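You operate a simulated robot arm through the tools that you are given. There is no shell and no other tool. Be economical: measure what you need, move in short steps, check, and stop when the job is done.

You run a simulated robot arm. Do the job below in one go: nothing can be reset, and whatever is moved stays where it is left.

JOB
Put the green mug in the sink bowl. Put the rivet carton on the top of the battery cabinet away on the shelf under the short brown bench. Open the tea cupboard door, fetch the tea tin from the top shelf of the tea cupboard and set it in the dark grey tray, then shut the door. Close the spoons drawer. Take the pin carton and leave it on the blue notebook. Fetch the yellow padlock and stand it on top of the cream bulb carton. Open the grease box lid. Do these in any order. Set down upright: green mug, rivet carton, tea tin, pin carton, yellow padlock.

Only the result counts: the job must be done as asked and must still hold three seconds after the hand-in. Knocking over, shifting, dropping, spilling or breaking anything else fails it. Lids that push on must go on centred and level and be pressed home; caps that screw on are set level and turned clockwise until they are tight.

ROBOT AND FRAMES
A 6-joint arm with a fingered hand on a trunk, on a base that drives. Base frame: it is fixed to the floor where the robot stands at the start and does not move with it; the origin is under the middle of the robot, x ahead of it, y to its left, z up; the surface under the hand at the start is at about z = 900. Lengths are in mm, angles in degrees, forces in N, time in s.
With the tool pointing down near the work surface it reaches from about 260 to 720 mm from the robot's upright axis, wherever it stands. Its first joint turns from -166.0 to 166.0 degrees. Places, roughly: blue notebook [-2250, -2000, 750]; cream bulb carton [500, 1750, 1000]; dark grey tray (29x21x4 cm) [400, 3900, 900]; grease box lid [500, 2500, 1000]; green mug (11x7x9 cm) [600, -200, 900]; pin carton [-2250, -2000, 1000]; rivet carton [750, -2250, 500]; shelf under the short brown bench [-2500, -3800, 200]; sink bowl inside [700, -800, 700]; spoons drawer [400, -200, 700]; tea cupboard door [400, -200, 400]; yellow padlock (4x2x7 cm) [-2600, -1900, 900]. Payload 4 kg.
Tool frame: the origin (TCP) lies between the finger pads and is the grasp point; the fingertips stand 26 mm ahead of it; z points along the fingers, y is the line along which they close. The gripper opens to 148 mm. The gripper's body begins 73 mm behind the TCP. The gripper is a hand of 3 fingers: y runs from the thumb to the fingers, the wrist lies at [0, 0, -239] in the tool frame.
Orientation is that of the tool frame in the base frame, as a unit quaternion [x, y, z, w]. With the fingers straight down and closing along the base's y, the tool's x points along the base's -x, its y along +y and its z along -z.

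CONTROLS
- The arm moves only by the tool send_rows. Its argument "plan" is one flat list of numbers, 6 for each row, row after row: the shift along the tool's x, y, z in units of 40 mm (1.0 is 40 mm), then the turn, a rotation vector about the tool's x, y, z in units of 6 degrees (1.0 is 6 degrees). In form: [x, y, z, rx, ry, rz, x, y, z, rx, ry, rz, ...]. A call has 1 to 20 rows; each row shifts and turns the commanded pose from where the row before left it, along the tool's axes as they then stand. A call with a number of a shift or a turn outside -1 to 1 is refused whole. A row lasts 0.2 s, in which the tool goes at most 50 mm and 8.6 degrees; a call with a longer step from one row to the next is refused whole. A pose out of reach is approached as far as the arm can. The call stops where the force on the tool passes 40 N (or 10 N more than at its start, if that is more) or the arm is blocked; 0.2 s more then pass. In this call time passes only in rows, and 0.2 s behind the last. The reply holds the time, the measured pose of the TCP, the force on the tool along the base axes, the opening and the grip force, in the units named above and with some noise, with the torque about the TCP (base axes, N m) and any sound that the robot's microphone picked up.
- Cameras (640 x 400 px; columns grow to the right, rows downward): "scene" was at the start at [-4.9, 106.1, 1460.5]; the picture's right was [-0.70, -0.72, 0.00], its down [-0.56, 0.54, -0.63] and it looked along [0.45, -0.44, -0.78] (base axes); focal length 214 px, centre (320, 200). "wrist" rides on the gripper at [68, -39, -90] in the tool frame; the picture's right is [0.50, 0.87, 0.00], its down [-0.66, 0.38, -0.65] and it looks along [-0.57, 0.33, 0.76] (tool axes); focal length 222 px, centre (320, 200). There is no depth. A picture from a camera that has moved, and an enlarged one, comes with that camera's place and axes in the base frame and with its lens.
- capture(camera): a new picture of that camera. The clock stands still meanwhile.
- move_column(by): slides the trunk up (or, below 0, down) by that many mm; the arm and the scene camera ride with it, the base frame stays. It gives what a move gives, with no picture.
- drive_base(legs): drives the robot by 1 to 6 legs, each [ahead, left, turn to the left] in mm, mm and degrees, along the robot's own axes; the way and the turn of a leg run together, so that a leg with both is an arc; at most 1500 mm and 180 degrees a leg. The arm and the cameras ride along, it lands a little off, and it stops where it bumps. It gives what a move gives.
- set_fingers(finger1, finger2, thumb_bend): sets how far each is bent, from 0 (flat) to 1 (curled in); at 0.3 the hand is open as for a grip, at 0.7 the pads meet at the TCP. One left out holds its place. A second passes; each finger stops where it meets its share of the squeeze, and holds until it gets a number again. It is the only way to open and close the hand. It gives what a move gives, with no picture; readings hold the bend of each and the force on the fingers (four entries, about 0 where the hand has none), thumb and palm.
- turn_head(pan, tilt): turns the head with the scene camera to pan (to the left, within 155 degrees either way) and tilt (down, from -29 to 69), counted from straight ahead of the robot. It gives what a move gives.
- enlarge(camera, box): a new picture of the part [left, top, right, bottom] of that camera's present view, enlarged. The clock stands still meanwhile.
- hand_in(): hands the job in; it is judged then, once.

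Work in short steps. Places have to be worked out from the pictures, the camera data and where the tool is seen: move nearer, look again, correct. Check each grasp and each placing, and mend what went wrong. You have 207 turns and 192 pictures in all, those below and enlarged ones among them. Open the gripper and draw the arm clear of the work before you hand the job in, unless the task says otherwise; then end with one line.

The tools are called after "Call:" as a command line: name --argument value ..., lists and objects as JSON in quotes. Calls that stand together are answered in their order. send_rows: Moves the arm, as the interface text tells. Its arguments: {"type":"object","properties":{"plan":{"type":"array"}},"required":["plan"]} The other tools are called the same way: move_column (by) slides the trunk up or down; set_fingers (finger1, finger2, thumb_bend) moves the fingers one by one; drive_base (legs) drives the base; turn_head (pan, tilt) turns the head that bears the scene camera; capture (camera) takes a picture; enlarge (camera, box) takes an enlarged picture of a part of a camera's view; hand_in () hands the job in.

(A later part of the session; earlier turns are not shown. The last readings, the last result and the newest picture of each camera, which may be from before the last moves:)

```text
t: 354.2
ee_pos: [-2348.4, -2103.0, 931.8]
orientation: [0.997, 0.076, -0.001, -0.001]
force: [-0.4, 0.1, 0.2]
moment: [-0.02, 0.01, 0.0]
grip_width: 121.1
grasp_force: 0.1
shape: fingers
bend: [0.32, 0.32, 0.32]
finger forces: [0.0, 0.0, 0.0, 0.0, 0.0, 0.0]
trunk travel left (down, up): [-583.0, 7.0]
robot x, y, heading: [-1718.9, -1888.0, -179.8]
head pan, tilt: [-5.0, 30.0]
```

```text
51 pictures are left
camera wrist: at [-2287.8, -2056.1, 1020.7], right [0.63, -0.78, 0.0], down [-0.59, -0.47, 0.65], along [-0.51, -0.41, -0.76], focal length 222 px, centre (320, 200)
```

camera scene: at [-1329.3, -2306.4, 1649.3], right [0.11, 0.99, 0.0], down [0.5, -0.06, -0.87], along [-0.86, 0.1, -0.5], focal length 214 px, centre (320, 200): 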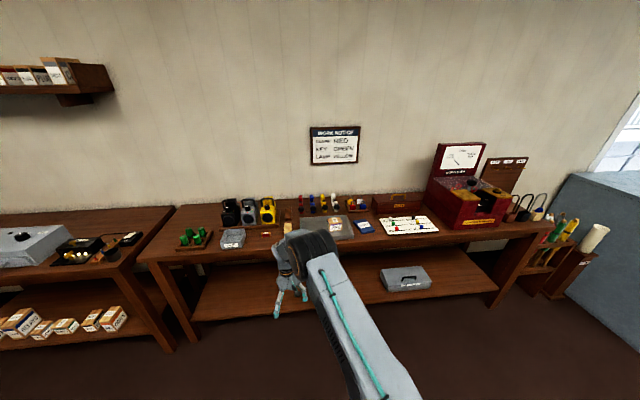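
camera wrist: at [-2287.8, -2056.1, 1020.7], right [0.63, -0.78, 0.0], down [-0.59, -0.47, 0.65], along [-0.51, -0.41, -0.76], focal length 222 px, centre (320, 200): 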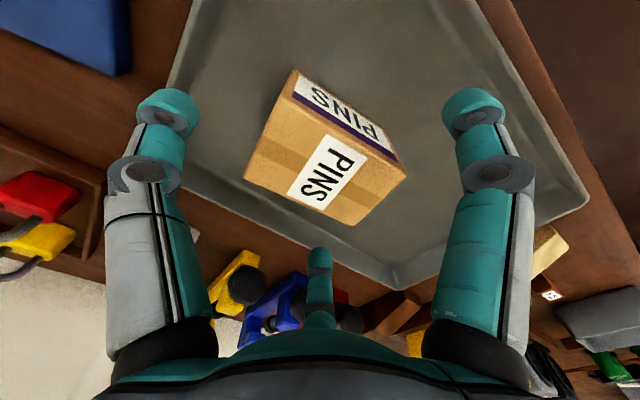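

Aligned. Descend 55 mm and close.

Call:
send_rows --plan '[0, 0.1, 0.7, 0, 0, 0, 0, 0, 0.68, 0, 0, 0]'

Call:
set_fingers --finger1 0.7 --finger2 0.7 --thumb_bend 0.6

Call:
send_rows --plan '[0, 0, -0.7, 0, 0, 0, 0, 0, -1, 0, 0, 0]'

Call:
capture --camera "wrist"

```text
t: 354.8
ee_pos: [-2350.2, -2107.1, 878.6]
orientation: [0.997, 0.076, -0.005, -0.001]
force: [-1.3, -0.6, 24.6]
moment: [0.12, -0.84, -0.08]
grip_width: 123.0
grasp_force: 11.5
shape: fingers
bend: [0.31, 0.32, 0.32]
finger forces: [14.0, 1.9, 0.1, 0.0, 7.5, 0.1]
trunk travel left (down, up): [-583.0, 7.0]
robot x, y, heading: [-1718.0, -1885.6, -179.3]
head pan, tilt: [-5.0, 30.0]
```

```text
t: 355.1
ee_pos: [-2353.1, -2108.6, 885.7]
orientation: [0.997, 0.077, -0.011, 0.0]
force: [-0.4, -2.4, 45.7]
moment: [1.08, -0.9, 0.4]
grip_width: 84.3
grasp_force: 26.0
shape: fingers
bend: [0.39, 0.66, 0.46]
finger forces: [22.5, 3.3, 0.1, 0.0, 27.8, 0.1]
trunk travel left (down, up): [-583.0, 7.0]
robot x, y, heading: [-1719.2, -1884.4, -179.3]
head pan, tilt: [-5.0, 30.0]
stopped: the force on the tool passed its limit at 42 N (the readings are from after the stop); the commanded pose is now the measured one
```

```text
t: 355.8
ee_pos: [-2349.2, -2106.5, 946.5]
orientation: [0.997, 0.076, -0.004, 0.0]
force: [-0.2, 0.4, -2.5]
moment: [0.0, 0.0, 0.0]
grip_width: 77.2
grasp_force: 10.4
shape: fingers
bend: [0.45, 0.64, 0.45]
finger forces: [8.9, 7.0, 0.0, 0.0, 5.2, 0.1]
trunk travel left (down, up): [-583.0, 7.0]
robot x, y, heading: [-1721.5, -1884.4, -179.4]
head pan, tilt: [-5.0, 30.0]
```

```text
50 pictures are left
camera wrist: at [-2287.8, -2059.5, 1034.5], right [0.63, -0.78, -0.01], down [-0.59, -0.47, 0.66], along [-0.52, -0.41, -0.75], focal length 222 px, centre (320, 200)
```

wrist: 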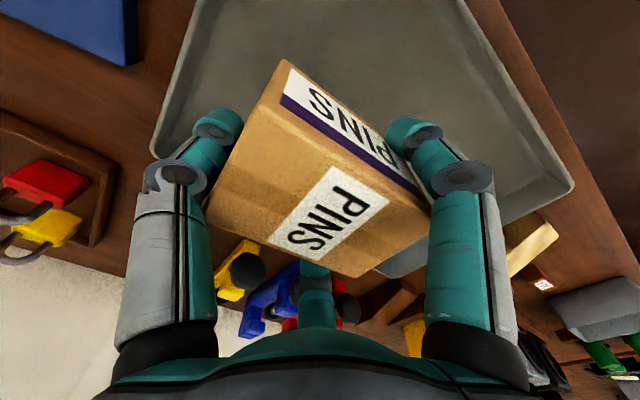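

PINS is lifted and level, its centre about (+11,+5) from the TCP. I drive 183 mm to the right (+y) over the notebook and look.

Call:
drive_base --legs '[[15, -183, 0]]'

Call:
capture --camera "wrist"

Call:
turn_head --pan 8 --tilt 40

Call:
capture --camera "scene"

```text
t: 357.3
ee_pos: [-2366.2, -1926.3, 946.6]
orientation: [0.997, 0.077, -0.006, 0.0]
force: [0.4, 0.1, -3.6]
moment: [-0.06, 0.02, 0.01]
grip_width: 77.0
grasp_force: 10.8
shape: fingers
bend: [0.45, 0.64, 0.45]
finger forces: [8.8, 7.0, 0.1, 0.0, 5.3, 0.1]
trunk travel left (down, up): [-583.0, 7.0]
robot x, y, heading: [-1734.2, -1699.2, -179.0]
head pan, tilt: [-5.0, 30.0]
```

```text
49 pictures are left
camera wrist: at [-2305.3, -1877.9, 1035.3], right [0.63, -0.78, -0.01], down [-0.58, -0.48, 0.66], along [-0.52, -0.41, -0.75], focal length 222 px, centre (320, 200)
```

wrist: 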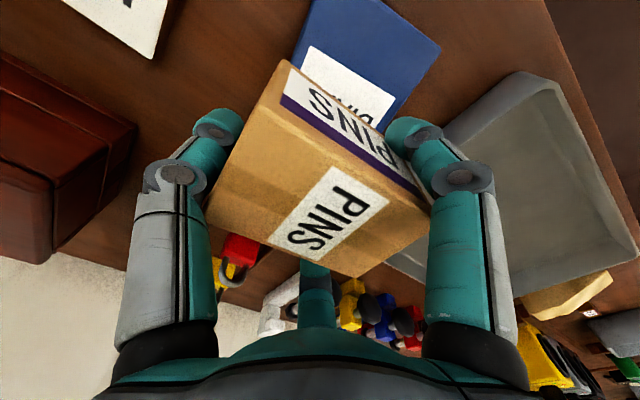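

```text
t: 358.0
ee_pos: [-2367.0, -1927.2, 946.5]
orientation: [0.997, 0.078, -0.005, 0.0]
force: [-0.2, -0.4, -3.2]
moment: [-0.03, 0.04, 0.02]
grip_width: 77.3
grasp_force: 10.9
shape: fingers
bend: [0.45, 0.64, 0.45]
finger forces: [8.9, 7.1, 0.0, 0.0, 5.4, 0.0]
trunk travel left (down, up): [-583.0, 7.0]
robot x, y, heading: [-1735.9, -1701.1, -179.0]
head pan, tilt: [8.0, 40.0]
```

```text
48 pictures are left
camera scene: at [-1757.4, -1877.4, 1634.0], right [-0.15, 0.99, 0.0], down [0.64, 0.1, -0.77], along [-0.76, -0.12, -0.64], focal length 214 px, centre (320, 200)
```

scene: 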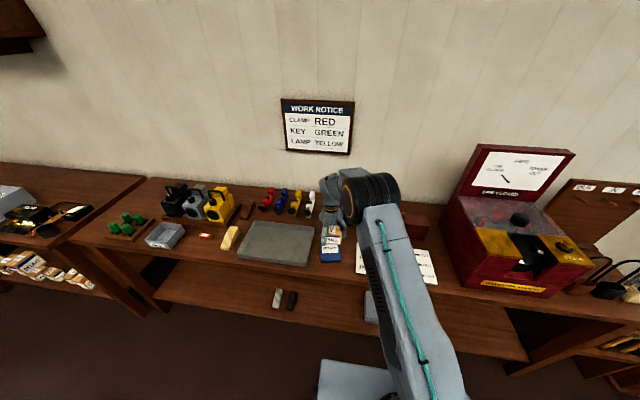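

The carton is above the notebook's centre (≈(-2359,-1920)). I lower until light contact.

Call:
send_rows --plan '[0, 0, 0.7, 0, 0, 0, 0, 0, 0.4, 0, 0, 0, 0, 0, 0.12, 0, 0, 0]'

```text
t: 358.8
ee_pos: [-2367.8, -1925.1, 900.7]
orientation: [0.997, 0.078, -0.008, 0.001]
force: [0.1, 1.5, 17.2]
moment: [-0.46, -0.86, 0.08]
grip_width: 77.0
grasp_force: 17.2
shape: fingers
bend: [0.45, 0.64, 0.45]
finger forces: [20.9, 7.1, 0.0, 0.0, 7.2, 0.0]
trunk travel left (down, up): [-583.0, 7.0]
robot x, y, heading: [-1735.9, -1700.8, -179.2]
head pan, tilt: [8.0, 40.0]
```

Contact at TCP z≈901. I relieve 3 mm and open.

Call:
send_rows --plan '[0, 0, -0.08, 0, 0, 0]'

Call:
set_fingers --finger1 0.38 --finger2 0.52 --thumb_bend 0.38

Call:
capture --camera "wrist"

```text
t: 359.2
ee_pos: [-2366.0, -1924.8, 901.7]
orientation: [0.997, 0.079, -0.005, -0.001]
force: [-1.8, 1.9, 5.2]
moment: [-0.17, -0.16, 0.04]
grip_width: 77.0
grasp_force: 11.8
shape: fingers
bend: [0.45, 0.64, 0.45]
finger forces: [8.9, 7.8, 0.0, 0.1, 7.3, 0.1]
trunk travel left (down, up): [-583.0, 7.0]
robot x, y, heading: [-1736.5, -1699.9, -179.5]
head pan, tilt: [8.0, 40.0]
```

```text
t: 360.2
ee_pos: [-2366.2, -1926.0, 901.1]
orientation: [0.997, 0.078, -0.005, -0.001]
force: [2.4, 0.5, 1.6]
moment: [-0.03, 0.02, 0.01]
grip_width: 101.0
grasp_force: 0.8
shape: fingers
bend: [0.38, 0.53, 0.38]
finger forces: [0.0, 1.3, 0.0, 0.1, 0.1, 0.0]
trunk travel left (down, up): [-583.0, 7.0]
robot x, y, heading: [-1734.5, -1701.9, -179.0]
head pan, tilt: [8.0, 40.0]
```

```text
47 pictures are left
camera wrist: at [-2305.4, -1878.0, 990.0], right [0.63, -0.78, -0.01], down [-0.58, -0.48, 0.66], along [-0.52, -0.41, -0.75], focal length 222 px, centre (320, 200)
```

wrist: 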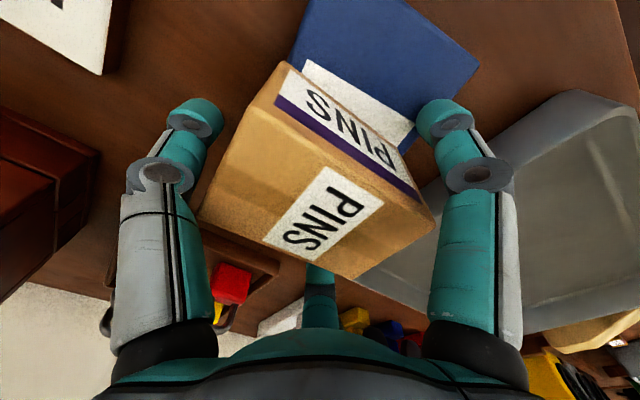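

The carton sits on the notebook. I open finger2 more and rise.

Call:
set_fingers --finger2 0.4

Call:
send_rows --plan '[0, 0, -0.6, 0, 0, 0, 0, 0, -1, 0, 0, 0, 0, 0, -1, 0, 0, 0]'

Call:
capture --camera "wrist"

```text
t: 361.2
ee_pos: [-2366.3, -1925.0, 900.9]
orientation: [0.997, 0.077, -0.006, 0.0]
force: [-0.6, -0.7, 0.2]
moment: [-0.02, -0.02, -0.01]
grip_width: 101.1
grasp_force: 0.2
shape: fingers
bend: [0.38, 0.4, 0.38]
finger forces: [0.0, 0.0, 0.1, 0.0, 0.1, 0.0]
trunk travel left (down, up): [-583.0, 7.0]
robot x, y, heading: [-1737.0, -1702.3, -179.4]
head pan, tilt: [8.0, 40.0]
```

```text
t: 362.0
ee_pos: [-2365.8, -1927.2, 1004.9]
orientation: [0.997, 0.078, -0.005, 0.0]
force: [-0.1, -0.2, 1.0]
moment: [-0.01, 0.01, 0.01]
grip_width: 101.5
grasp_force: 0.1
shape: fingers
bend: [0.38, 0.4, 0.38]
finger forces: [0.0, 0.0, 0.0, 0.0, 0.0, 0.0]
trunk travel left (down, up): [-583.0, 7.0]
robot x, y, heading: [-1733.8, -1704.9, -179.1]
head pan, tilt: [8.0, 40.0]
```

```text
46 pictures are left
camera wrist: at [-2305.0, -1878.6, 1092.7], right [0.63, -0.78, -0.01], down [-0.58, -0.48, 0.66], along [-0.52, -0.41, -0.75], focal length 222 px, centre (320, 200)
```

wrist: 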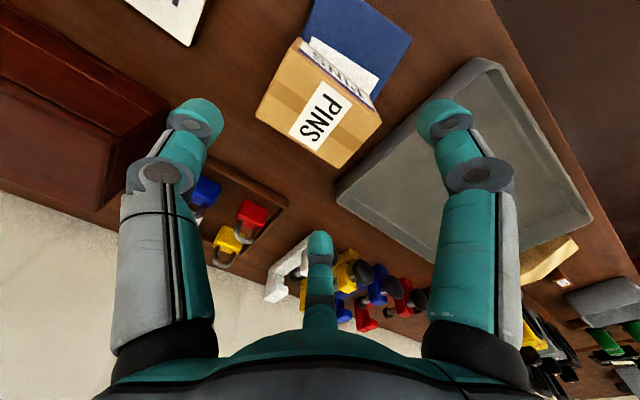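

PINS is upright on the notebook. Yellow padlock at ≈(-2619,-1940), with red 80 mm in front of it. I turn the hand 39° for an x-direction pinch and drive closer.

Call:
send_rows --plan '[0, 0, -0.5, 0, 0, 1, 0, 0, 0, 0, 0, 1, 0, 0, 0, 0, 0, 1, 0, 0, 0, 0, 0, 1, 0, 0, 0, 0, 0, 1, 0, 0, 0, 0, 0, 1, 0, 0, 0, 0, 0, 0.5]'

Call:
drive_base --legs '[[185, 190, 0]]'

Call:
send_rows --plan '[0, 0, 0, 0, 0, 0]'

Call:
capture --camera "wrist"

```text
t: 363.6
ee_pos: [-2365.5, -1924.2, 1024.8]
orientation: [0.966, -0.259, -0.006, 0.002]
force: [-0.4, 0.6, 0.1]
moment: [0.01, -0.01, 0.02]
grip_width: 101.0
grasp_force: 0.2
shape: fingers
bend: [0.38, 0.4, 0.38]
finger forces: [0.0, 0.0, 0.0, 0.0, 0.0, 0.0]
trunk travel left (down, up): [-583.0, 7.0]
robot x, y, heading: [-1736.0, -1703.9, -179.4]
head pan, tilt: [8.0, 40.0]
```

```text
t: 365.5
ee_pos: [-2549.3, -2116.6, 1025.1]
orientation: [0.966, -0.259, -0.005, 0.002]
force: [0.4, 0.3, 0.4]
moment: [0.02, -0.03, -0.01]
grip_width: 101.1
grasp_force: 0.0
shape: fingers
bend: [0.38, 0.4, 0.38]
finger forces: [0.0, 0.1, 0.0, 0.0, 0.0, 0.0]
trunk travel left (down, up): [-583.0, 7.0]
robot x, y, heading: [-1923.9, -1890.1, -179.0]
head pan, tilt: [8.0, 40.0]
```

```text
t: 365.9
ee_pos: [-2547.7, -2115.8, 1024.3]
orientation: [0.966, -0.259, -0.005, 0.001]
force: [0.5, -0.8, 0.0]
moment: [-0.04, 0.01, 0.0]
grip_width: 101.2
grasp_force: 0.1
shape: fingers
bend: [0.38, 0.4, 0.38]
finger forces: [0.0, 0.2, 0.0, 0.1, 0.1, 0.0]
trunk travel left (down, up): [-583.0, 7.0]
robot x, y, heading: [-1919.3, -1889.8, -179.1]
head pan, tilt: [8.0, 40.0]
```

```text
45 pictures are left
camera wrist: at [-2469.7, -2117.3, 1113.4], right [0.0, -1.0, 0.0], down [-0.75, 0.0, 0.66], along [-0.66, 0.0, -0.75], focal length 222 px, centre (320, 200)
```

wrist: 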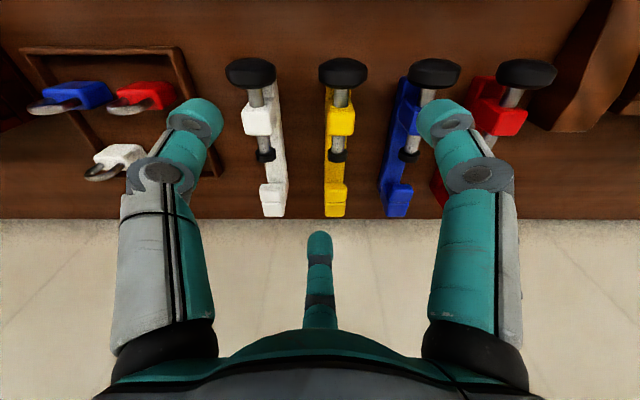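

Clear geometry now. I move the hand over the padlock rack.

Call:
send_rows --plan '[-0.73, -0.86, 0, 0, 0, 0, -0.73, -0.86, 0, 0, 0, 0, -0.73, -0.86, 0, 0, 0, 0, -0.73, -0.86, 0, 0, 0, 0]'

Call:
capture --camera "wrist"

```text
t: 366.9
ee_pos: [-2581.2, -1935.5, 1026.4]
orientation: [0.966, -0.259, -0.005, 0.002]
force: [-0.2, 0.9, -0.5]
moment: [-0.01, -0.03, -0.03]
grip_width: 101.2
grasp_force: 0.1
shape: fingers
bend: [0.38, 0.4, 0.38]
finger forces: [0.1, 0.1, 0.1, 0.1, 0.0, 0.0]
trunk travel left (down, up): [-583.0, 7.0]
robot x, y, heading: [-1918.5, -1889.9, -179.0]
head pan, tilt: [8.0, 40.0]
```

```text
44 pictures are left
camera wrist: at [-2503.0, -1936.7, 1113.9], right [0.0, -1.0, 0.0], down [-0.75, 0.0, 0.66], along [-0.66, 0.0, -0.75], focal length 222 px, centre (320, 200)
```

wrist: 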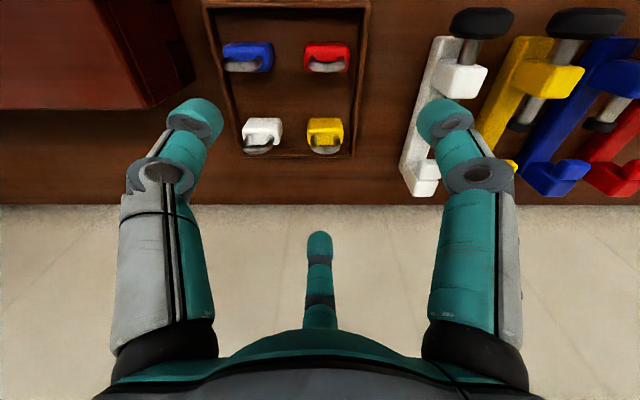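

Yellow padlock centre ≈(-2612,-1943), base ≈843, top ≈913. I narrow the hand, centre over it and descend to TCP z≈893.

Call:
set_fingers --finger1 0.45 --finger2 0.54 --thumb_bend 0.45

Call:
send_rows --plan '[-0.577, 0.55, 0.35, 0, 0, 0, 0, 0, 1, 0, 0, 0, 0, 0, 0.9, 0, 0, 0]'

Call:
capture --camera "wrist"

```text
t: 367.9
ee_pos: [-2580.8, -1936.8, 1025.2]
orientation: [0.966, -0.259, -0.005, 0.001]
force: [-0.1, 0.2, 1.0]
moment: [0.02, 0.0, 0.0]
grip_width: 79.1
grasp_force: 0.2
shape: fingers
bend: [0.45, 0.54, 0.45]
finger forces: [0.0, 0.0, 0.1, 0.1, 0.1, 0.0]
trunk travel left (down, up): [-583.0, 7.0]
robot x, y, heading: [-1915.2, -1892.0, -179.2]
head pan, tilt: [8.0, 40.0]
```

```text
t: 368.7
ee_pos: [-2612.4, -1944.8, 937.2]
orientation: [0.966, -0.259, -0.005, 0.002]
force: [0.5, 0.0, 0.8]
moment: [0.03, 0.03, 0.0]
grip_width: 79.2
grasp_force: 0.0
shape: fingers
bend: [0.45, 0.54, 0.45]
finger forces: [0.0, 0.0, 0.0, 0.1, 0.0, 0.1]
trunk travel left (down, up): [-583.0, 7.0]
robot x, y, heading: [-1915.6, -1889.8, -178.9]
head pan, tilt: [8.0, 40.0]
```

```text
43 pictures are left
camera wrist: at [-2533.0, -1946.4, 1024.1], right [0.0, -1.0, 0.0], down [-0.75, 0.0, 0.66], along [-0.66, 0.0, -0.75], focal length 222 px, centre (320, 200)
```

wrist: 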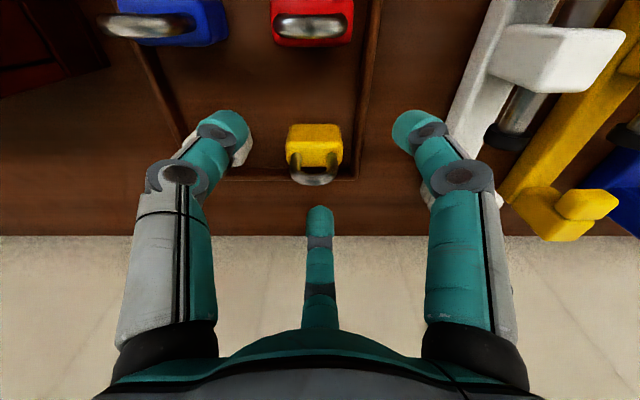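

Aligned; I tighten thumb and finger1 slightly to stay clear of the white padlock, then descend.

Call:
set_fingers --finger1 0.52 --finger2 0.55 --thumb_bend 0.52

Call:
send_rows --plan '[0, 0, 0.6, 0, 0, 0, 0, 0, 0.5, 0, 0, 0]'

Call:
capture --camera "wrist"

```text
t: 369.7
ee_pos: [-2611.6, -1944.1, 935.6]
orientation: [0.966, -0.258, -0.005, 0.002]
force: [0.4, 0.4, 0.4]
moment: [0.01, 0.02, 0.0]
grip_width: 56.1
grasp_force: 0.0
shape: fingers
bend: [0.52, 0.55, 0.52]
finger forces: [0.0, 0.1, 0.0, 0.0, 0.1, 0.0]
trunk travel left (down, up): [-583.0, 7.0]
robot x, y, heading: [-1919.5, -1890.7, -179.2]
head pan, tilt: [8.0, 40.0]
```

```text
t: 370.3
ee_pos: [-2613.1, -1946.9, 897.2]
orientation: [0.966, -0.259, -0.011, 0.004]
force: [-1.3, -1.0, 35.4]
moment: [-0.27, 0.91, -0.04]
grip_width: 57.2
grasp_force: 18.4
shape: fingers
bend: [0.51, 0.53, 0.52]
finger forces: [6.7, 30.1, 0.1, 0.0, 0.0, 0.1]
trunk travel left (down, up): [-583.0, 7.0]
robot x, y, heading: [-1919.9, -1893.9, -179.0]
head pan, tilt: [8.0, 40.0]
```

```text
42 pictures are left
camera wrist: at [-2533.9, -1946.9, 985.0], right [0.0, -1.0, 0.0], down [-0.74, 0.0, 0.67], along [-0.67, 0.0, -0.74], focal length 222 px, centre (320, 200)
```

wrist: 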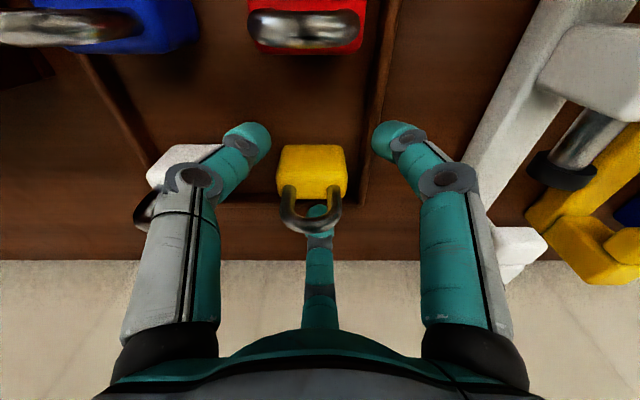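

Finger2's tip is pressing on the rack rim. I raise 6 mm and close.

Call:
send_rows --plan '[0, 0, -0.2, 0, 0, 0]'

Call:
set_fingers --finger1 0.75 --finger2 0.75 --thumb_bend 0.75

Call:
capture --camera "wrist"

```text
t: 370.7
ee_pos: [-2611.1, -1945.2, 899.7]
orientation: [0.966, -0.259, -0.005, 0.001]
force: [-2.6, -1.2, 14.8]
moment: [-0.08, 0.52, -0.02]
grip_width: 56.5
grasp_force: 8.2
shape: fingers
bend: [0.52, 0.53, 0.52]
finger forces: [2.0, 14.8, 0.0, 0.1, 0.0, 0.0]
trunk travel left (down, up): [-583.0, 7.0]
robot x, y, heading: [-1919.8, -1893.8, -178.9]
head pan, tilt: [8.0, 40.0]
```

```text
t: 371.7
ee_pos: [-2612.3, -1946.5, 900.0]
orientation: [0.966, -0.258, -0.005, 0.002]
force: [-3.8, -10.5, 11.6]
moment: [-0.5, 0.28, -0.05]
grip_width: 23.7
grasp_force: 15.3
shape: fingers
bend: [0.54, 0.55, 0.75]
finger forces: [14.1, 15.9, 0.0, 0.0, 0.4, 0.0]
trunk travel left (down, up): [-583.0, 7.0]
robot x, y, heading: [-1918.9, -1890.3, -179.1]
head pan, tilt: [8.0, 40.0]
```

```text
41 pictures are left
camera wrist: at [-2533.6, -1947.9, 987.8], right [0.0, -1.0, 0.0], down [-0.75, 0.0, 0.66], along [-0.66, 0.0, -0.75], focal length 222 px, centre (320, 200)
```

wrist: 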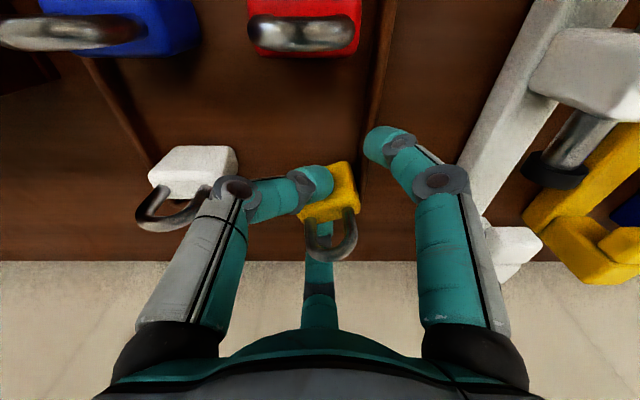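

The rack rims blocked finger1 and finger2, and the thumb turned the padlock slightly. I reopen, rise 15 mm above the rims, recentre on it (~(-2619,-1958)) and look.

Call:
set_fingers --finger1 0.48 --finger2 0.5 --thumb_bend 0.5

Call:
send_rows --plan '[0, 0, -0.42, 0, 0, 0, 0, 0.25, 0, 0, 0, 0]'

Call:
capture --camera "wrist"

```text
t: 372.7
ee_pos: [-2612.7, -1945.1, 900.2]
orientation: [0.966, -0.259, -0.005, 0.001]
force: [3.5, -0.5, 4.7]
moment: [-0.04, 0.13, -0.03]
grip_width: 64.9
grasp_force: 3.1
shape: fingers
bend: [0.48, 0.53, 0.5]
finger forces: [0.0, 5.7, 0.0, 0.1, 0.1, 0.0]
trunk travel left (down, up): [-583.0, 7.0]
robot x, y, heading: [-1921.0, -1893.3, -179.1]
head pan, tilt: [8.0, 40.0]
```

```text
t: 373.3
ee_pos: [-2618.7, -1955.2, 915.9]
orientation: [0.966, -0.26, -0.004, 0.002]
force: [0.3, -0.6, 0.1]
moment: [-0.01, 0.01, 0.0]
grip_width: 64.8
grasp_force: 0.1
shape: fingers
bend: [0.48, 0.5, 0.5]
finger forces: [0.0, 0.1, 0.0, 0.0, 0.1, 0.0]
trunk travel left (down, up): [-583.0, 7.0]
robot x, y, heading: [-1918.0, -1892.3, -179.1]
head pan, tilt: [8.0, 40.0]
```

```text
40 pictures are left
camera wrist: at [-2539.7, -1955.9, 1004.7], right [0.0, -1.0, 0.0], down [-0.75, 0.0, 0.66], along [-0.66, 0.0, -0.75], focal length 222 px, centre (320, 200)
```

wrist: 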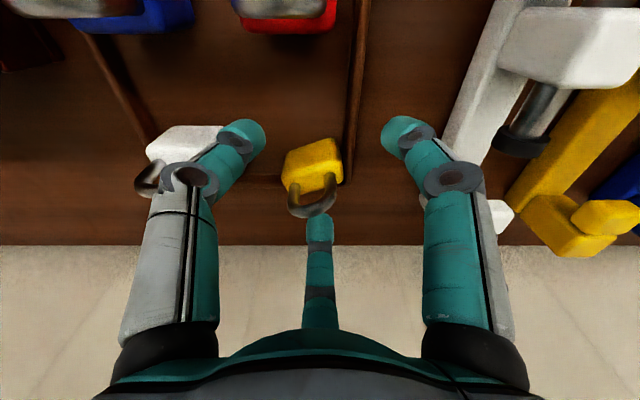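

The rims leave room only along the other direction. I'll raise, turn the hand +52° so finger1/finger2 pinch the padlock's thin faces and the thumb its side, and look again.

Call:
send_rows --plan '[0, 0, -1, 0, 0, 0, 0, 0, 0, 0, 0, -1, 0, 0, 0, 0, 0, -1, 0, 0, 0, 0, 0, -1, 0, 0, 0, 0, 0, -1, 0, 0, 0, 0, 0, -1, 0, 0, 0, 0, 0, -1, 0, 0, 0, 0, 0, -1, 0, 0, 0, 0, 0, -1, 0.085, -0.21, 0, 0, 0, -0.7]'

Call:
set_fingers --finger1 0.54 --finger2 0.54 --thumb_bend 0.5

Call:
capture --camera "wrist"

```text
t: 375.5
ee_pos: [-2616.5, -1945.4, 956.1]
orientation: [0.981, 0.193, -0.005, -0.001]
force: [-0.1, 0.0, -0.1]
moment: [-0.01, -0.01, 0.03]
grip_width: 65.0
grasp_force: 0.1
shape: fingers
bend: [0.48, 0.5, 0.5]
finger forces: [0.0, 0.1, 0.0, 0.1, 0.0, 0.0]
trunk travel left (down, up): [-583.0, 7.0]
robot x, y, heading: [-1914.9, -1892.5, -179.2]
head pan, tilt: [8.0, 40.0]
```

```text
t: 376.5
ee_pos: [-2616.5, -1946.8, 956.9]
orientation: [0.981, 0.193, -0.006, 0.0]
force: [0.6, -0.7, 0.1]
moment: [0.04, 0.02, 0.05]
grip_width: 55.9
grasp_force: 0.1
shape: fingers
bend: [0.54, 0.54, 0.5]
finger forces: [0.0, 0.0, 0.1, 0.1, 0.1, 0.0]
trunk travel left (down, up): [-583.0, 7.0]
robot x, y, heading: [-1914.9, -1891.6, -179.2]
head pan, tilt: [8.0, 40.0]
```

```text
39 pictures are left
camera wrist: at [-2567.9, -1885.1, 1044.6], right [0.79, -0.61, -0.01], down [-0.46, -0.6, 0.66], along [-0.41, -0.52, -0.75], focal length 222 px, centre (320, 200)
```

wrist: 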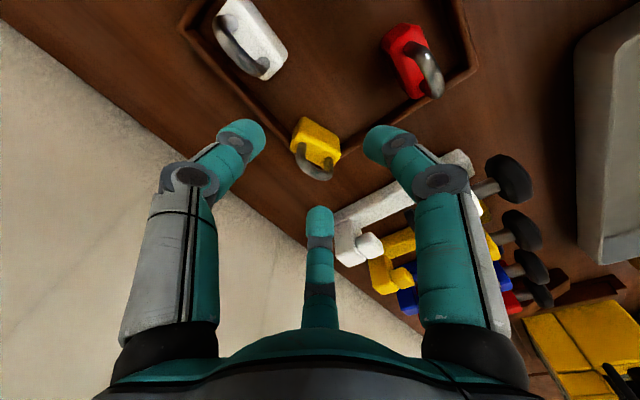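

Padlock at ≈(-2622,-1948). I centre and descend to TCP z≈901, then close.

Call:
send_rows --plan '[-0.115, -0.05, 0.7, 0, 0, 0, 0, 0, 0.68, 0, 0, 0]'

Call:
set_fingers --finger1 0.75 --finger2 0.75 --thumb_bend 0.6

Call:
capture --camera "wrist"

```text
t: 377.1
ee_pos: [-2623.5, -1946.2, 902.3]
orientation: [0.981, 0.193, -0.005, -0.002]
force: [0.1, -0.1, -0.8]
moment: [0.0, 0.0, -0.03]
grip_width: 56.0
grasp_force: 0.3
shape: fingers
bend: [0.54, 0.54, 0.5]
finger forces: [0.0, 0.2, 0.0, 0.0, 0.0, 0.0]
trunk travel left (down, up): [-583.0, 7.0]
robot x, y, heading: [-1918.6, -1892.5, -179.2]
head pan, tilt: [8.0, 40.0]
```

```text
t: 378.1
ee_pos: [-2621.5, -1945.7, 901.5]
orientation: [0.981, 0.192, -0.005, -0.001]
force: [-0.4, -0.5, -0.1]
moment: [-0.01, 0.01, -0.01]
grip_width: 21.4
grasp_force: 11.6
shape: fingers
bend: [0.64, 0.64, 0.59]
finger forces: [9.7, 9.6, 0.1, 0.0, 2.9, 0.1]
trunk travel left (down, up): [-583.0, 7.0]
robot x, y, heading: [-1916.5, -1890.8, -179.2]
head pan, tilt: [8.0, 40.0]
```

```text
38 pictures are left
camera wrist: at [-2573.9, -1885.5, 990.1], right [0.79, -0.61, -0.01], down [-0.46, -0.6, 0.66], along [-0.41, -0.52, -0.75], focal length 222 px, centre (320, 200)
```

wrist: 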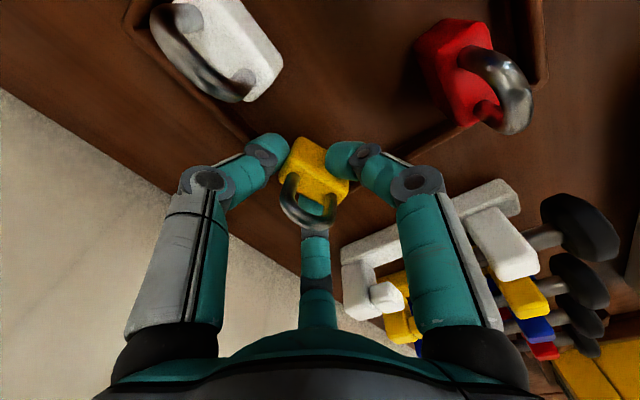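

A good symmetric grip. I firm the thumb and lift.

Call:
set_fingers --thumb_bend 0.7

Call:
send_rows --plan '[0, 0, -0.5, 0, 0, 0, 0, 0, -1, 0, 0, 0, 0, 0, -1, 0, 0, 0]'

Call:
capture --camera "wrist"

```text
t: 379.1
ee_pos: [-2621.4, -1945.8, 901.7]
orientation: [0.981, 0.193, -0.005, -0.001]
force: [-0.3, -0.5, -1.5]
moment: [0.0, -0.03, -0.02]
grip_width: 19.3
grasp_force: 14.8
shape: fingers
bend: [0.63, 0.62, 0.63]
finger forces: [9.8, 9.7, 0.0, 0.0, 10.7, 0.0]
trunk travel left (down, up): [-583.0, 7.0]
robot x, y, heading: [-1916.8, -1886.6, -179.0]
head pan, tilt: [8.0, 40.0]
```

```text
t: 379.9
ee_pos: [-2620.7, -1948.4, 1003.8]
orientation: [0.981, 0.193, -0.005, -0.001]
force: [0.1, -0.5, -1.0]
moment: [0.01, 0.05, 0.0]
grip_width: 19.3
grasp_force: 15.1
shape: fingers
bend: [0.63, 0.62, 0.63]
finger forces: [9.7, 9.6, 0.0, 0.0, 10.7, 0.0]
trunk travel left (down, up): [-583.0, 7.0]
robot x, y, heading: [-1919.1, -1890.1, -179.2]
head pan, tilt: [8.0, 40.0]
```

```text
37 pictures are left
camera wrist: at [-2572.5, -1886.7, 1092.0], right [0.79, -0.61, -0.01], down [-0.46, -0.6, 0.66], along [-0.41, -0.52, -0.75], focal length 222 px, centre (320, 200)
```

wrist: 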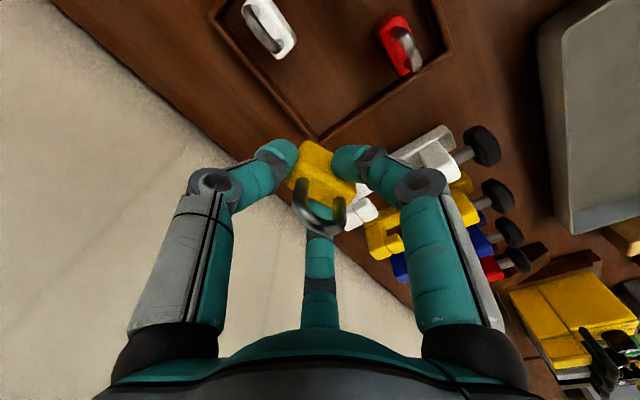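

The padlock is held. I drive back, turn around and travel to the bulb carton at y≈1720.

Call:
drive_base --legs '[[-600, 0, 0], [0, 0, 179], [750, 0, 0], [0, 1500, 0], [0, 1500, 0], [0, 480, 0]]'

Call:
turn_head --pan 0 --tilt 40

Call:
capture --camera "scene"

Call:
capture --camera "wrist"

```text
t: 410.8
ee_pos: [63.6, 1671.0, 1003.0]
orientation: [-0.213, 0.977, -0.001, 0.005]
force: [-0.8, -0.1, -1.1]
moment: [-0.02, -0.03, 0.01]
grip_width: 19.1
grasp_force: 13.9
shape: fingers
bend: [0.63, 0.62, 0.63]
finger forces: [8.1, 8.7, 0.0, 0.0, 10.2, 0.1]
trunk travel left (down, up): [-583.0, 7.0]
robot x, y, heading: [-635.1, 1589.2, 3.5]
head pan, tilt: [8.0, 40.0]
```

```text
t: 411.5
ee_pos: [63.5, 1672.2, 1003.2]
orientation: [-0.214, 0.977, -0.001, 0.005]
force: [0.0, -0.7, -1.7]
moment: [0.02, 0.03, -0.01]
grip_width: 18.8
grasp_force: 13.7
shape: fingers
bend: [0.63, 0.62, 0.63]
finger forces: [8.2, 8.8, 0.0, 0.1, 10.1, 0.0]
trunk travel left (down, up): [-583.0, 7.0]
robot x, y, heading: [-634.6, 1589.7, 3.5]
head pan, tilt: [0.0, 40.0]
```

```text
36 pictures are left
camera scene: at [-618.8, 1747.8, 1634.0], right [0.06, -1.0, 0.0], down [-0.64, -0.04, -0.77], along [0.76, 0.04, -0.64], focal length 214 px, centre (320, 200)
```

scene: 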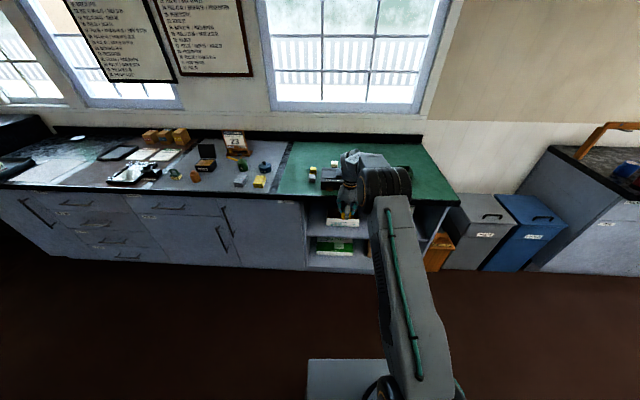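

```text
35 pictures are left
camera wrist: at [17.1, 1607.1, 1091.7], right [-0.81, 0.58, -0.01], down [0.43, 0.62, 0.66], along [0.39, 0.53, -0.75], focal length 222 px, centre (320, 200)
```

wrist: 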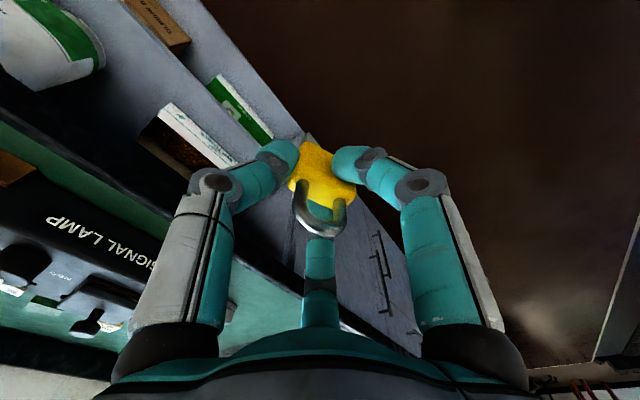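

I raise 80 mm, straighten the heading and drive in toward the bulb carton.

Call:
send_rows --plan '[0, 0, -1, 0, 0, 0, 0, 0, -1, 0, 0, 0]'

Call:
drive_base --legs '[[0, 94, -3.5], [440, 0, 0]]'

Call:
capture --camera "wrist"

Call:
turn_head --pan -5 --tilt 45

Call:
enlarge --camera "scene" --box '[240, 120, 440, 240]'

```text
t: 412.1
ee_pos: [61.8, 1671.3, 1085.9]
orientation: [-0.213, 0.977, 0.0, 0.005]
force: [0.4, 0.2, -1.6]
moment: [0.0, 0.0, -0.03]
grip_width: 18.8
grasp_force: 13.7
shape: fingers
bend: [0.63, 0.62, 0.63]
finger forces: [8.1, 8.8, 0.0, 0.0, 10.1, 0.0]
trunk travel left (down, up): [-583.0, 7.0]
robot x, y, heading: [-637.7, 1586.4, 3.3]
head pan, tilt: [0.0, 40.0]
```

```text
t: 415.5
ee_pos: [503.0, 1728.6, 1083.7]
orientation: [-0.188, 0.982, -0.001, 0.004]
force: [0.2, 0.3, -1.0]
moment: [0.0, 0.01, -0.04]
grip_width: 18.9
grasp_force: 13.3
shape: fingers
bend: [0.63, 0.62, 0.63]
finger forces: [8.2, 8.8, 0.0, 0.1, 10.1, 0.0]
trunk travel left (down, up): [-583.0, 7.0]
robot x, y, heading: [-199.7, 1681.8, 0.1]
head pan, tilt: [0.0, 40.0]
```

```text
34 pictures are left
camera wrist: at [452.8, 1666.8, 1172.8], right [-0.78, 0.62, -0.01], down [0.46, 0.59, 0.66], along [0.41, 0.51, -0.75], focal length 222 px, centre (320, 200)
```

wrist: 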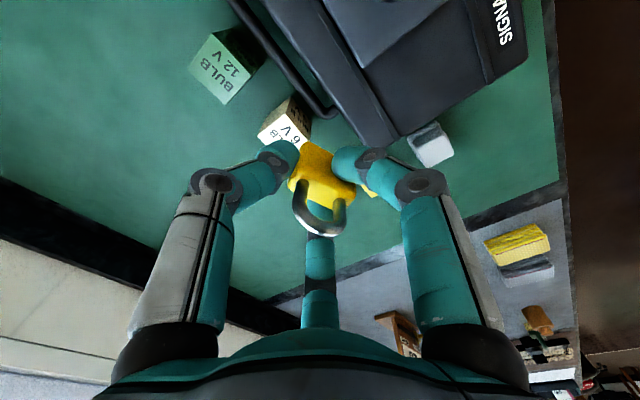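

```text
t: 416.2
ee_pos: [502.9, 1728.9, 1083.4]
orientation: [-0.187, 0.982, 0.0, 0.006]
force: [-0.5, 0.3, -0.6]
moment: [0.0, 0.04, -0.01]
grip_width: 18.8
grasp_force: 13.7
shape: fingers
bend: [0.63, 0.62, 0.63]
finger forces: [8.3, 8.7, 0.0, 0.0, 10.1, 0.0]
trunk travel left (down, up): [-583.0, 7.0]
robot x, y, heading: [-196.1, 1678.8, 0.4]
head pan, tilt: [-5.0, 45.0]
```

```text
3.20 times, centred on (340, 180) of scene
camera zoom: at [-177.6, 1833.8, 1626.8], right [-0.08, -1.0, 0.0], down [-0.7, 0.06, -0.71], along [0.7, -0.06, -0.71], focal length 686 px, centre (256, 264)
```

zoom: 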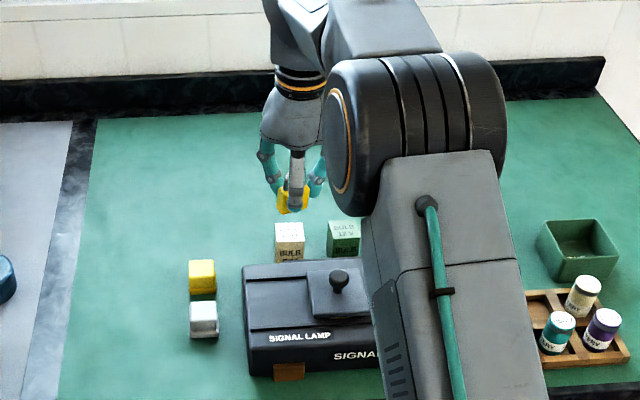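

The cream carton's top is near (552,1720), z≈945. I enlarge the wrist view for precise corners and the padlock's attitude.

Call:
enlarge --camera "wrist" --box '[220, 60, 400, 260]'

Call:
enlarge --camera "scene" --box '[300, 150, 370, 210]'

```text
2.00 times, centred on (310, 160) of wrist
camera zoom: at [452.6, 1666.9, 1172.9], right [-0.78, 0.62, -0.01], down [0.46, 0.59, 0.66], along [0.41, 0.51, -0.75], focal length 444 px, centre (340, 280)
```

zoom: 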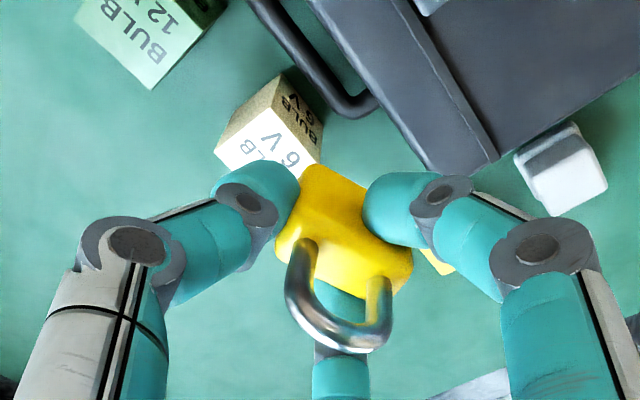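

```text
6.67 times, centred on (335, 180) of scene
camera zoom: at [-177.6, 1833.8, 1626.8], right [-0.08, -1.0, 0.0], down [-0.7, 0.06, -0.71], along [0.7, -0.06, -0.71], focal length 1430 px, centre (220, 333)
```

zoom: 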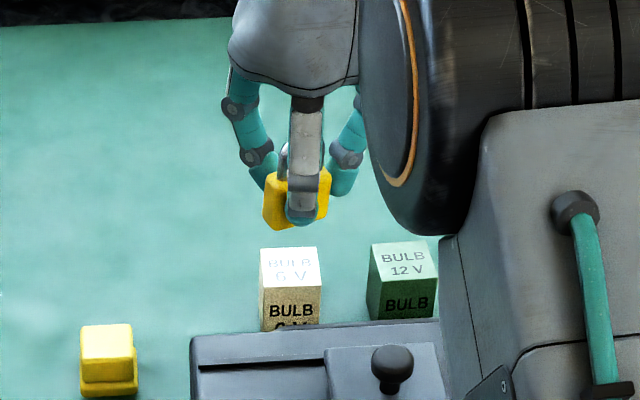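

Both views agree: carton top centre (545,1722), z≈960. I move over it, and lower to about 15 mm above.

Call:
send_rows --plan '[-0.9, -0.55, 0, 0, 0, 0, 0, 0, 0.65, 0, 0, 0, 0, 0, 0.6, 0, 0, 0]'

Call:
enlarge --camera "scene" --box '[300, 150, 370, 210]'

Call:
enlarge --camera "wrist" --box '[220, 60, 400, 260]'

```text
t: 417.0
ee_pos: [543.2, 1721.4, 1032.8]
orientation: [-0.187, 0.982, 0.0, 0.005]
force: [-0.5, -0.3, -1.5]
moment: [-0.04, -0.02, -0.01]
grip_width: 18.9
grasp_force: 13.3
shape: fingers
bend: [0.63, 0.62, 0.63]
finger forces: [8.1, 8.8, 0.0, 0.1, 10.1, 0.0]
trunk travel left (down, up): [-583.0, 7.0]
robot x, y, heading: [-200.0, 1685.7, 0.6]
head pan, tilt: [-5.0, 45.0]
```

```text
6.67 times, centred on (335, 180) of scene
camera zoom: at [-178.1, 1833.8, 1626.8], right [-0.08, -1.0, 0.0], down [-0.7, 0.06, -0.71], along [0.7, -0.06, -0.71], focal length 1430 px, centre (220, 333)
```

zoom: 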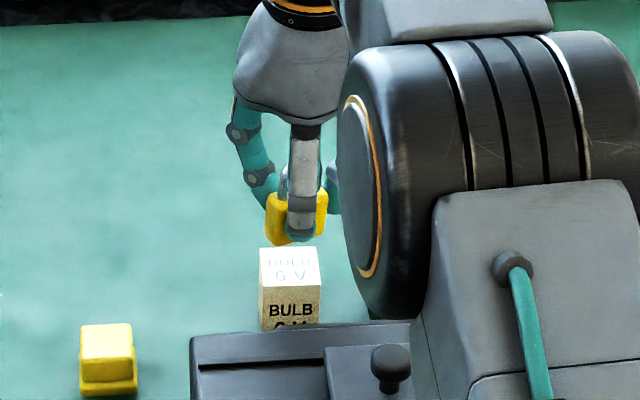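

```text
2.00 times, centred on (310, 160) of wrist
camera zoom: at [494.1, 1660.0, 1122.1], right [-0.78, 0.62, -0.01], down [0.46, 0.59, 0.66], along [0.41, 0.51, -0.75], focal length 444 px, centre (340, 280)
```

zoom: 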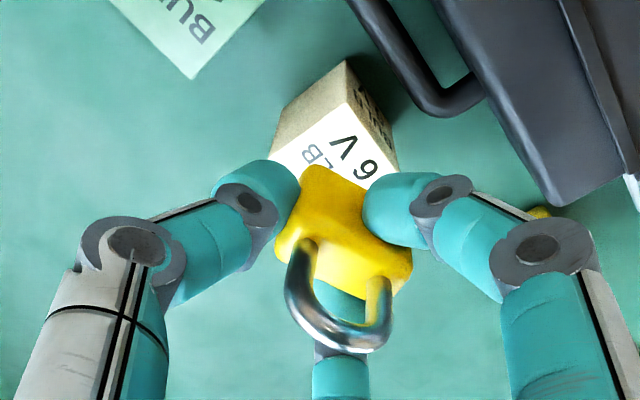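

The padlock base is ≈32 mm above the carton top and well centred. I lower in steps to contact.

Call:
send_rows --plan '[-0.03, -0.05, 0.35, 0, 0, 0, 0, 0, 0.25, 0, 0, 0, 0, 0, 0.1, 0, 0, 0]'

Call:
enlarge --camera "scene" --box '[300, 150, 370, 210]'

```text
t: 417.8
ee_pos: [547.2, 1719.6, 1007.4]
orientation: [-0.187, 0.982, 0.0, 0.005]
force: [0.3, -0.6, -1.2]
moment: [-0.01, 0.01, 0.01]
grip_width: 18.5
grasp_force: 13.6
shape: fingers
bend: [0.63, 0.62, 0.63]
finger forces: [8.1, 8.7, 0.1, 0.1, 10.0, 0.1]
trunk travel left (down, up): [-583.0, 7.0]
robot x, y, heading: [-203.6, 1681.4, 0.5]
head pan, tilt: [-5.0, 45.0]
```

```text
6.67 times, centred on (335, 180) of scene
camera zoom: at [-177.8, 1833.7, 1626.8], right [-0.08, -1.0, 0.0], down [-0.7, 0.06, -0.71], along [0.7, -0.06, -0.71], focal length 1430 px, centre (220, 333)
```

zoom: 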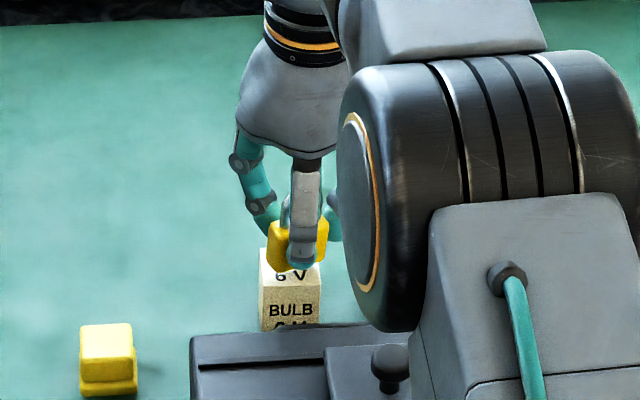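

Call:
send_rows --plan '[0, 0, 0.06, 0, 0, 0, 0, 0, 0.06, 0, 0, 0]'

```text
t: 418.4
ee_pos: [546.2, 1720.6, 1001.5]
orientation: [-0.187, 0.982, -0.001, 0.006]
force: [0.0, 0.1, -1.4]
moment: [0.0, -0.02, 0.01]
grip_width: 18.4
grasp_force: 13.6
shape: fingers
bend: [0.63, 0.62, 0.63]
finger forces: [8.3, 8.8, 0.0, 0.1, 9.9, 0.0]
trunk travel left (down, up): [-583.0, 7.0]
robot x, y, heading: [-197.9, 1680.8, 0.3]
head pan, tilt: [-5.0, 45.0]
```

Call:
send_rows --plan '[0, 0, 0.06, 0, 0, 0, 0, 0, 0.05, 0, 0, 0]'

Call:
enlarge --camera "scene" --box '[300, 150, 370, 210]'

```text
t: 419.0
ee_pos: [547.0, 1720.9, 998.8]
orientation: [-0.187, 0.982, -0.001, 0.006]
force: [-0.5, -0.2, 6.8]
moment: [-0.08, -0.04, 0.01]
grip_width: 18.6
grasp_force: 15.4
shape: fingers
bend: [0.63, 0.62, 0.64]
finger forces: [9.3, 9.7, 0.0, 0.0, 11.8, 0.0]
trunk travel left (down, up): [-583.0, 7.0]
robot x, y, heading: [-199.8, 1681.5, 0.1]
head pan, tilt: [-5.0, 45.0]
```

```text
6.67 times, centred on (335, 180) of scene
camera zoom: at [-178.7, 1833.7, 1626.9], right [-0.08, -1.0, 0.0], down [-0.7, 0.06, -0.71], along [0.71, -0.06, -0.71], focal length 1430 px, centre (220, 333)
```

zoom: 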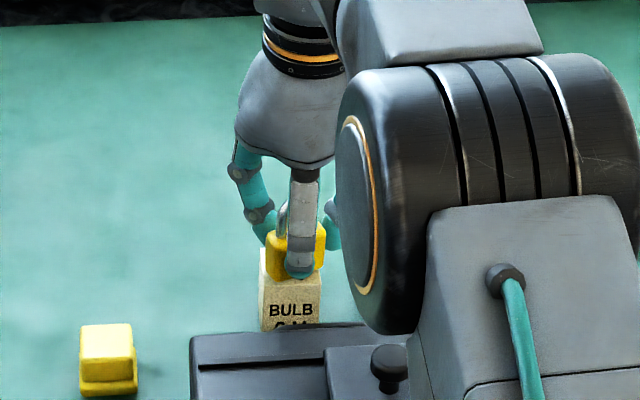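

Contact (≈8 N), padlock centred on the carton top. I release gently.

Call:
set_fingers --finger1 0.57 --finger2 0.57 --thumb_bend 0.56

Call:
enlarge --camera "scene" --box '[300, 150, 370, 210]'

Call:
enlarge --camera "wrist" --box '[220, 60, 400, 260]'

```text
t: 420.0
ee_pos: [546.0, 1721.4, 997.2]
orientation: [-0.188, 0.982, -0.001, 0.005]
force: [-0.7, -0.9, 0.2]
moment: [0.02, 0.01, -0.03]
grip_width: 42.0
grasp_force: 0.0
shape: fingers
bend: [0.56, 0.56, 0.56]
finger forces: [0.1, 0.1, 0.0, 0.0, 0.0, 0.0]
trunk travel left (down, up): [-583.0, 7.0]
robot x, y, heading: [-198.9, 1680.5, 0.1]
head pan, tilt: [-5.0, 45.0]
```

```text
6.67 times, centred on (335, 180) of scene
camera zoom: at [-177.9, 1833.7, 1626.7], right [-0.08, -1.0, 0.0], down [-0.7, 0.06, -0.71], along [0.7, -0.06, -0.71], focal length 1430 px, centre (220, 333)
```

zoom: 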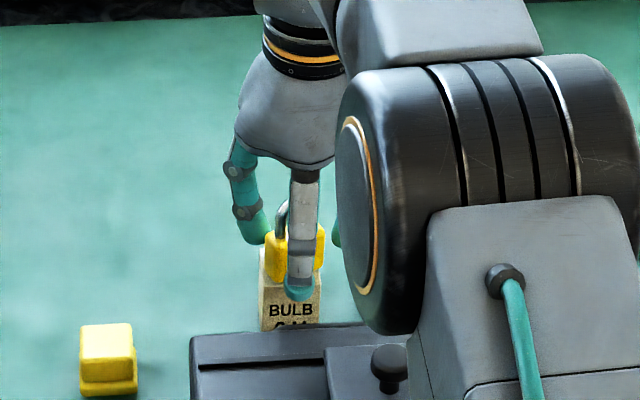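

```text
2.00 times, centred on (310, 160) of wrist
camera zoom: at [497.0, 1658.4, 1086.2], right [-0.78, 0.62, -0.01], down [0.46, 0.59, 0.66], along [0.41, 0.51, -0.75], focal length 444 px, centre (340, 280)
```

zoom: 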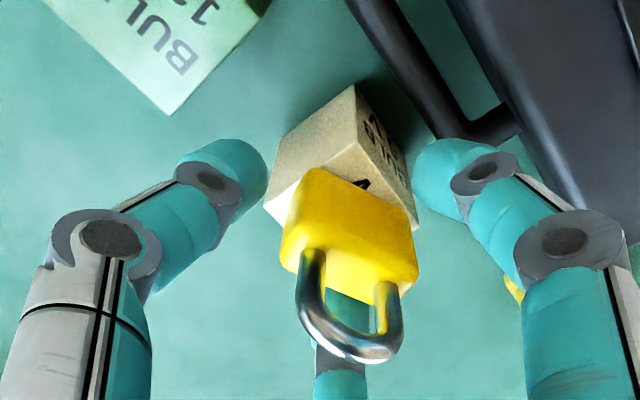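

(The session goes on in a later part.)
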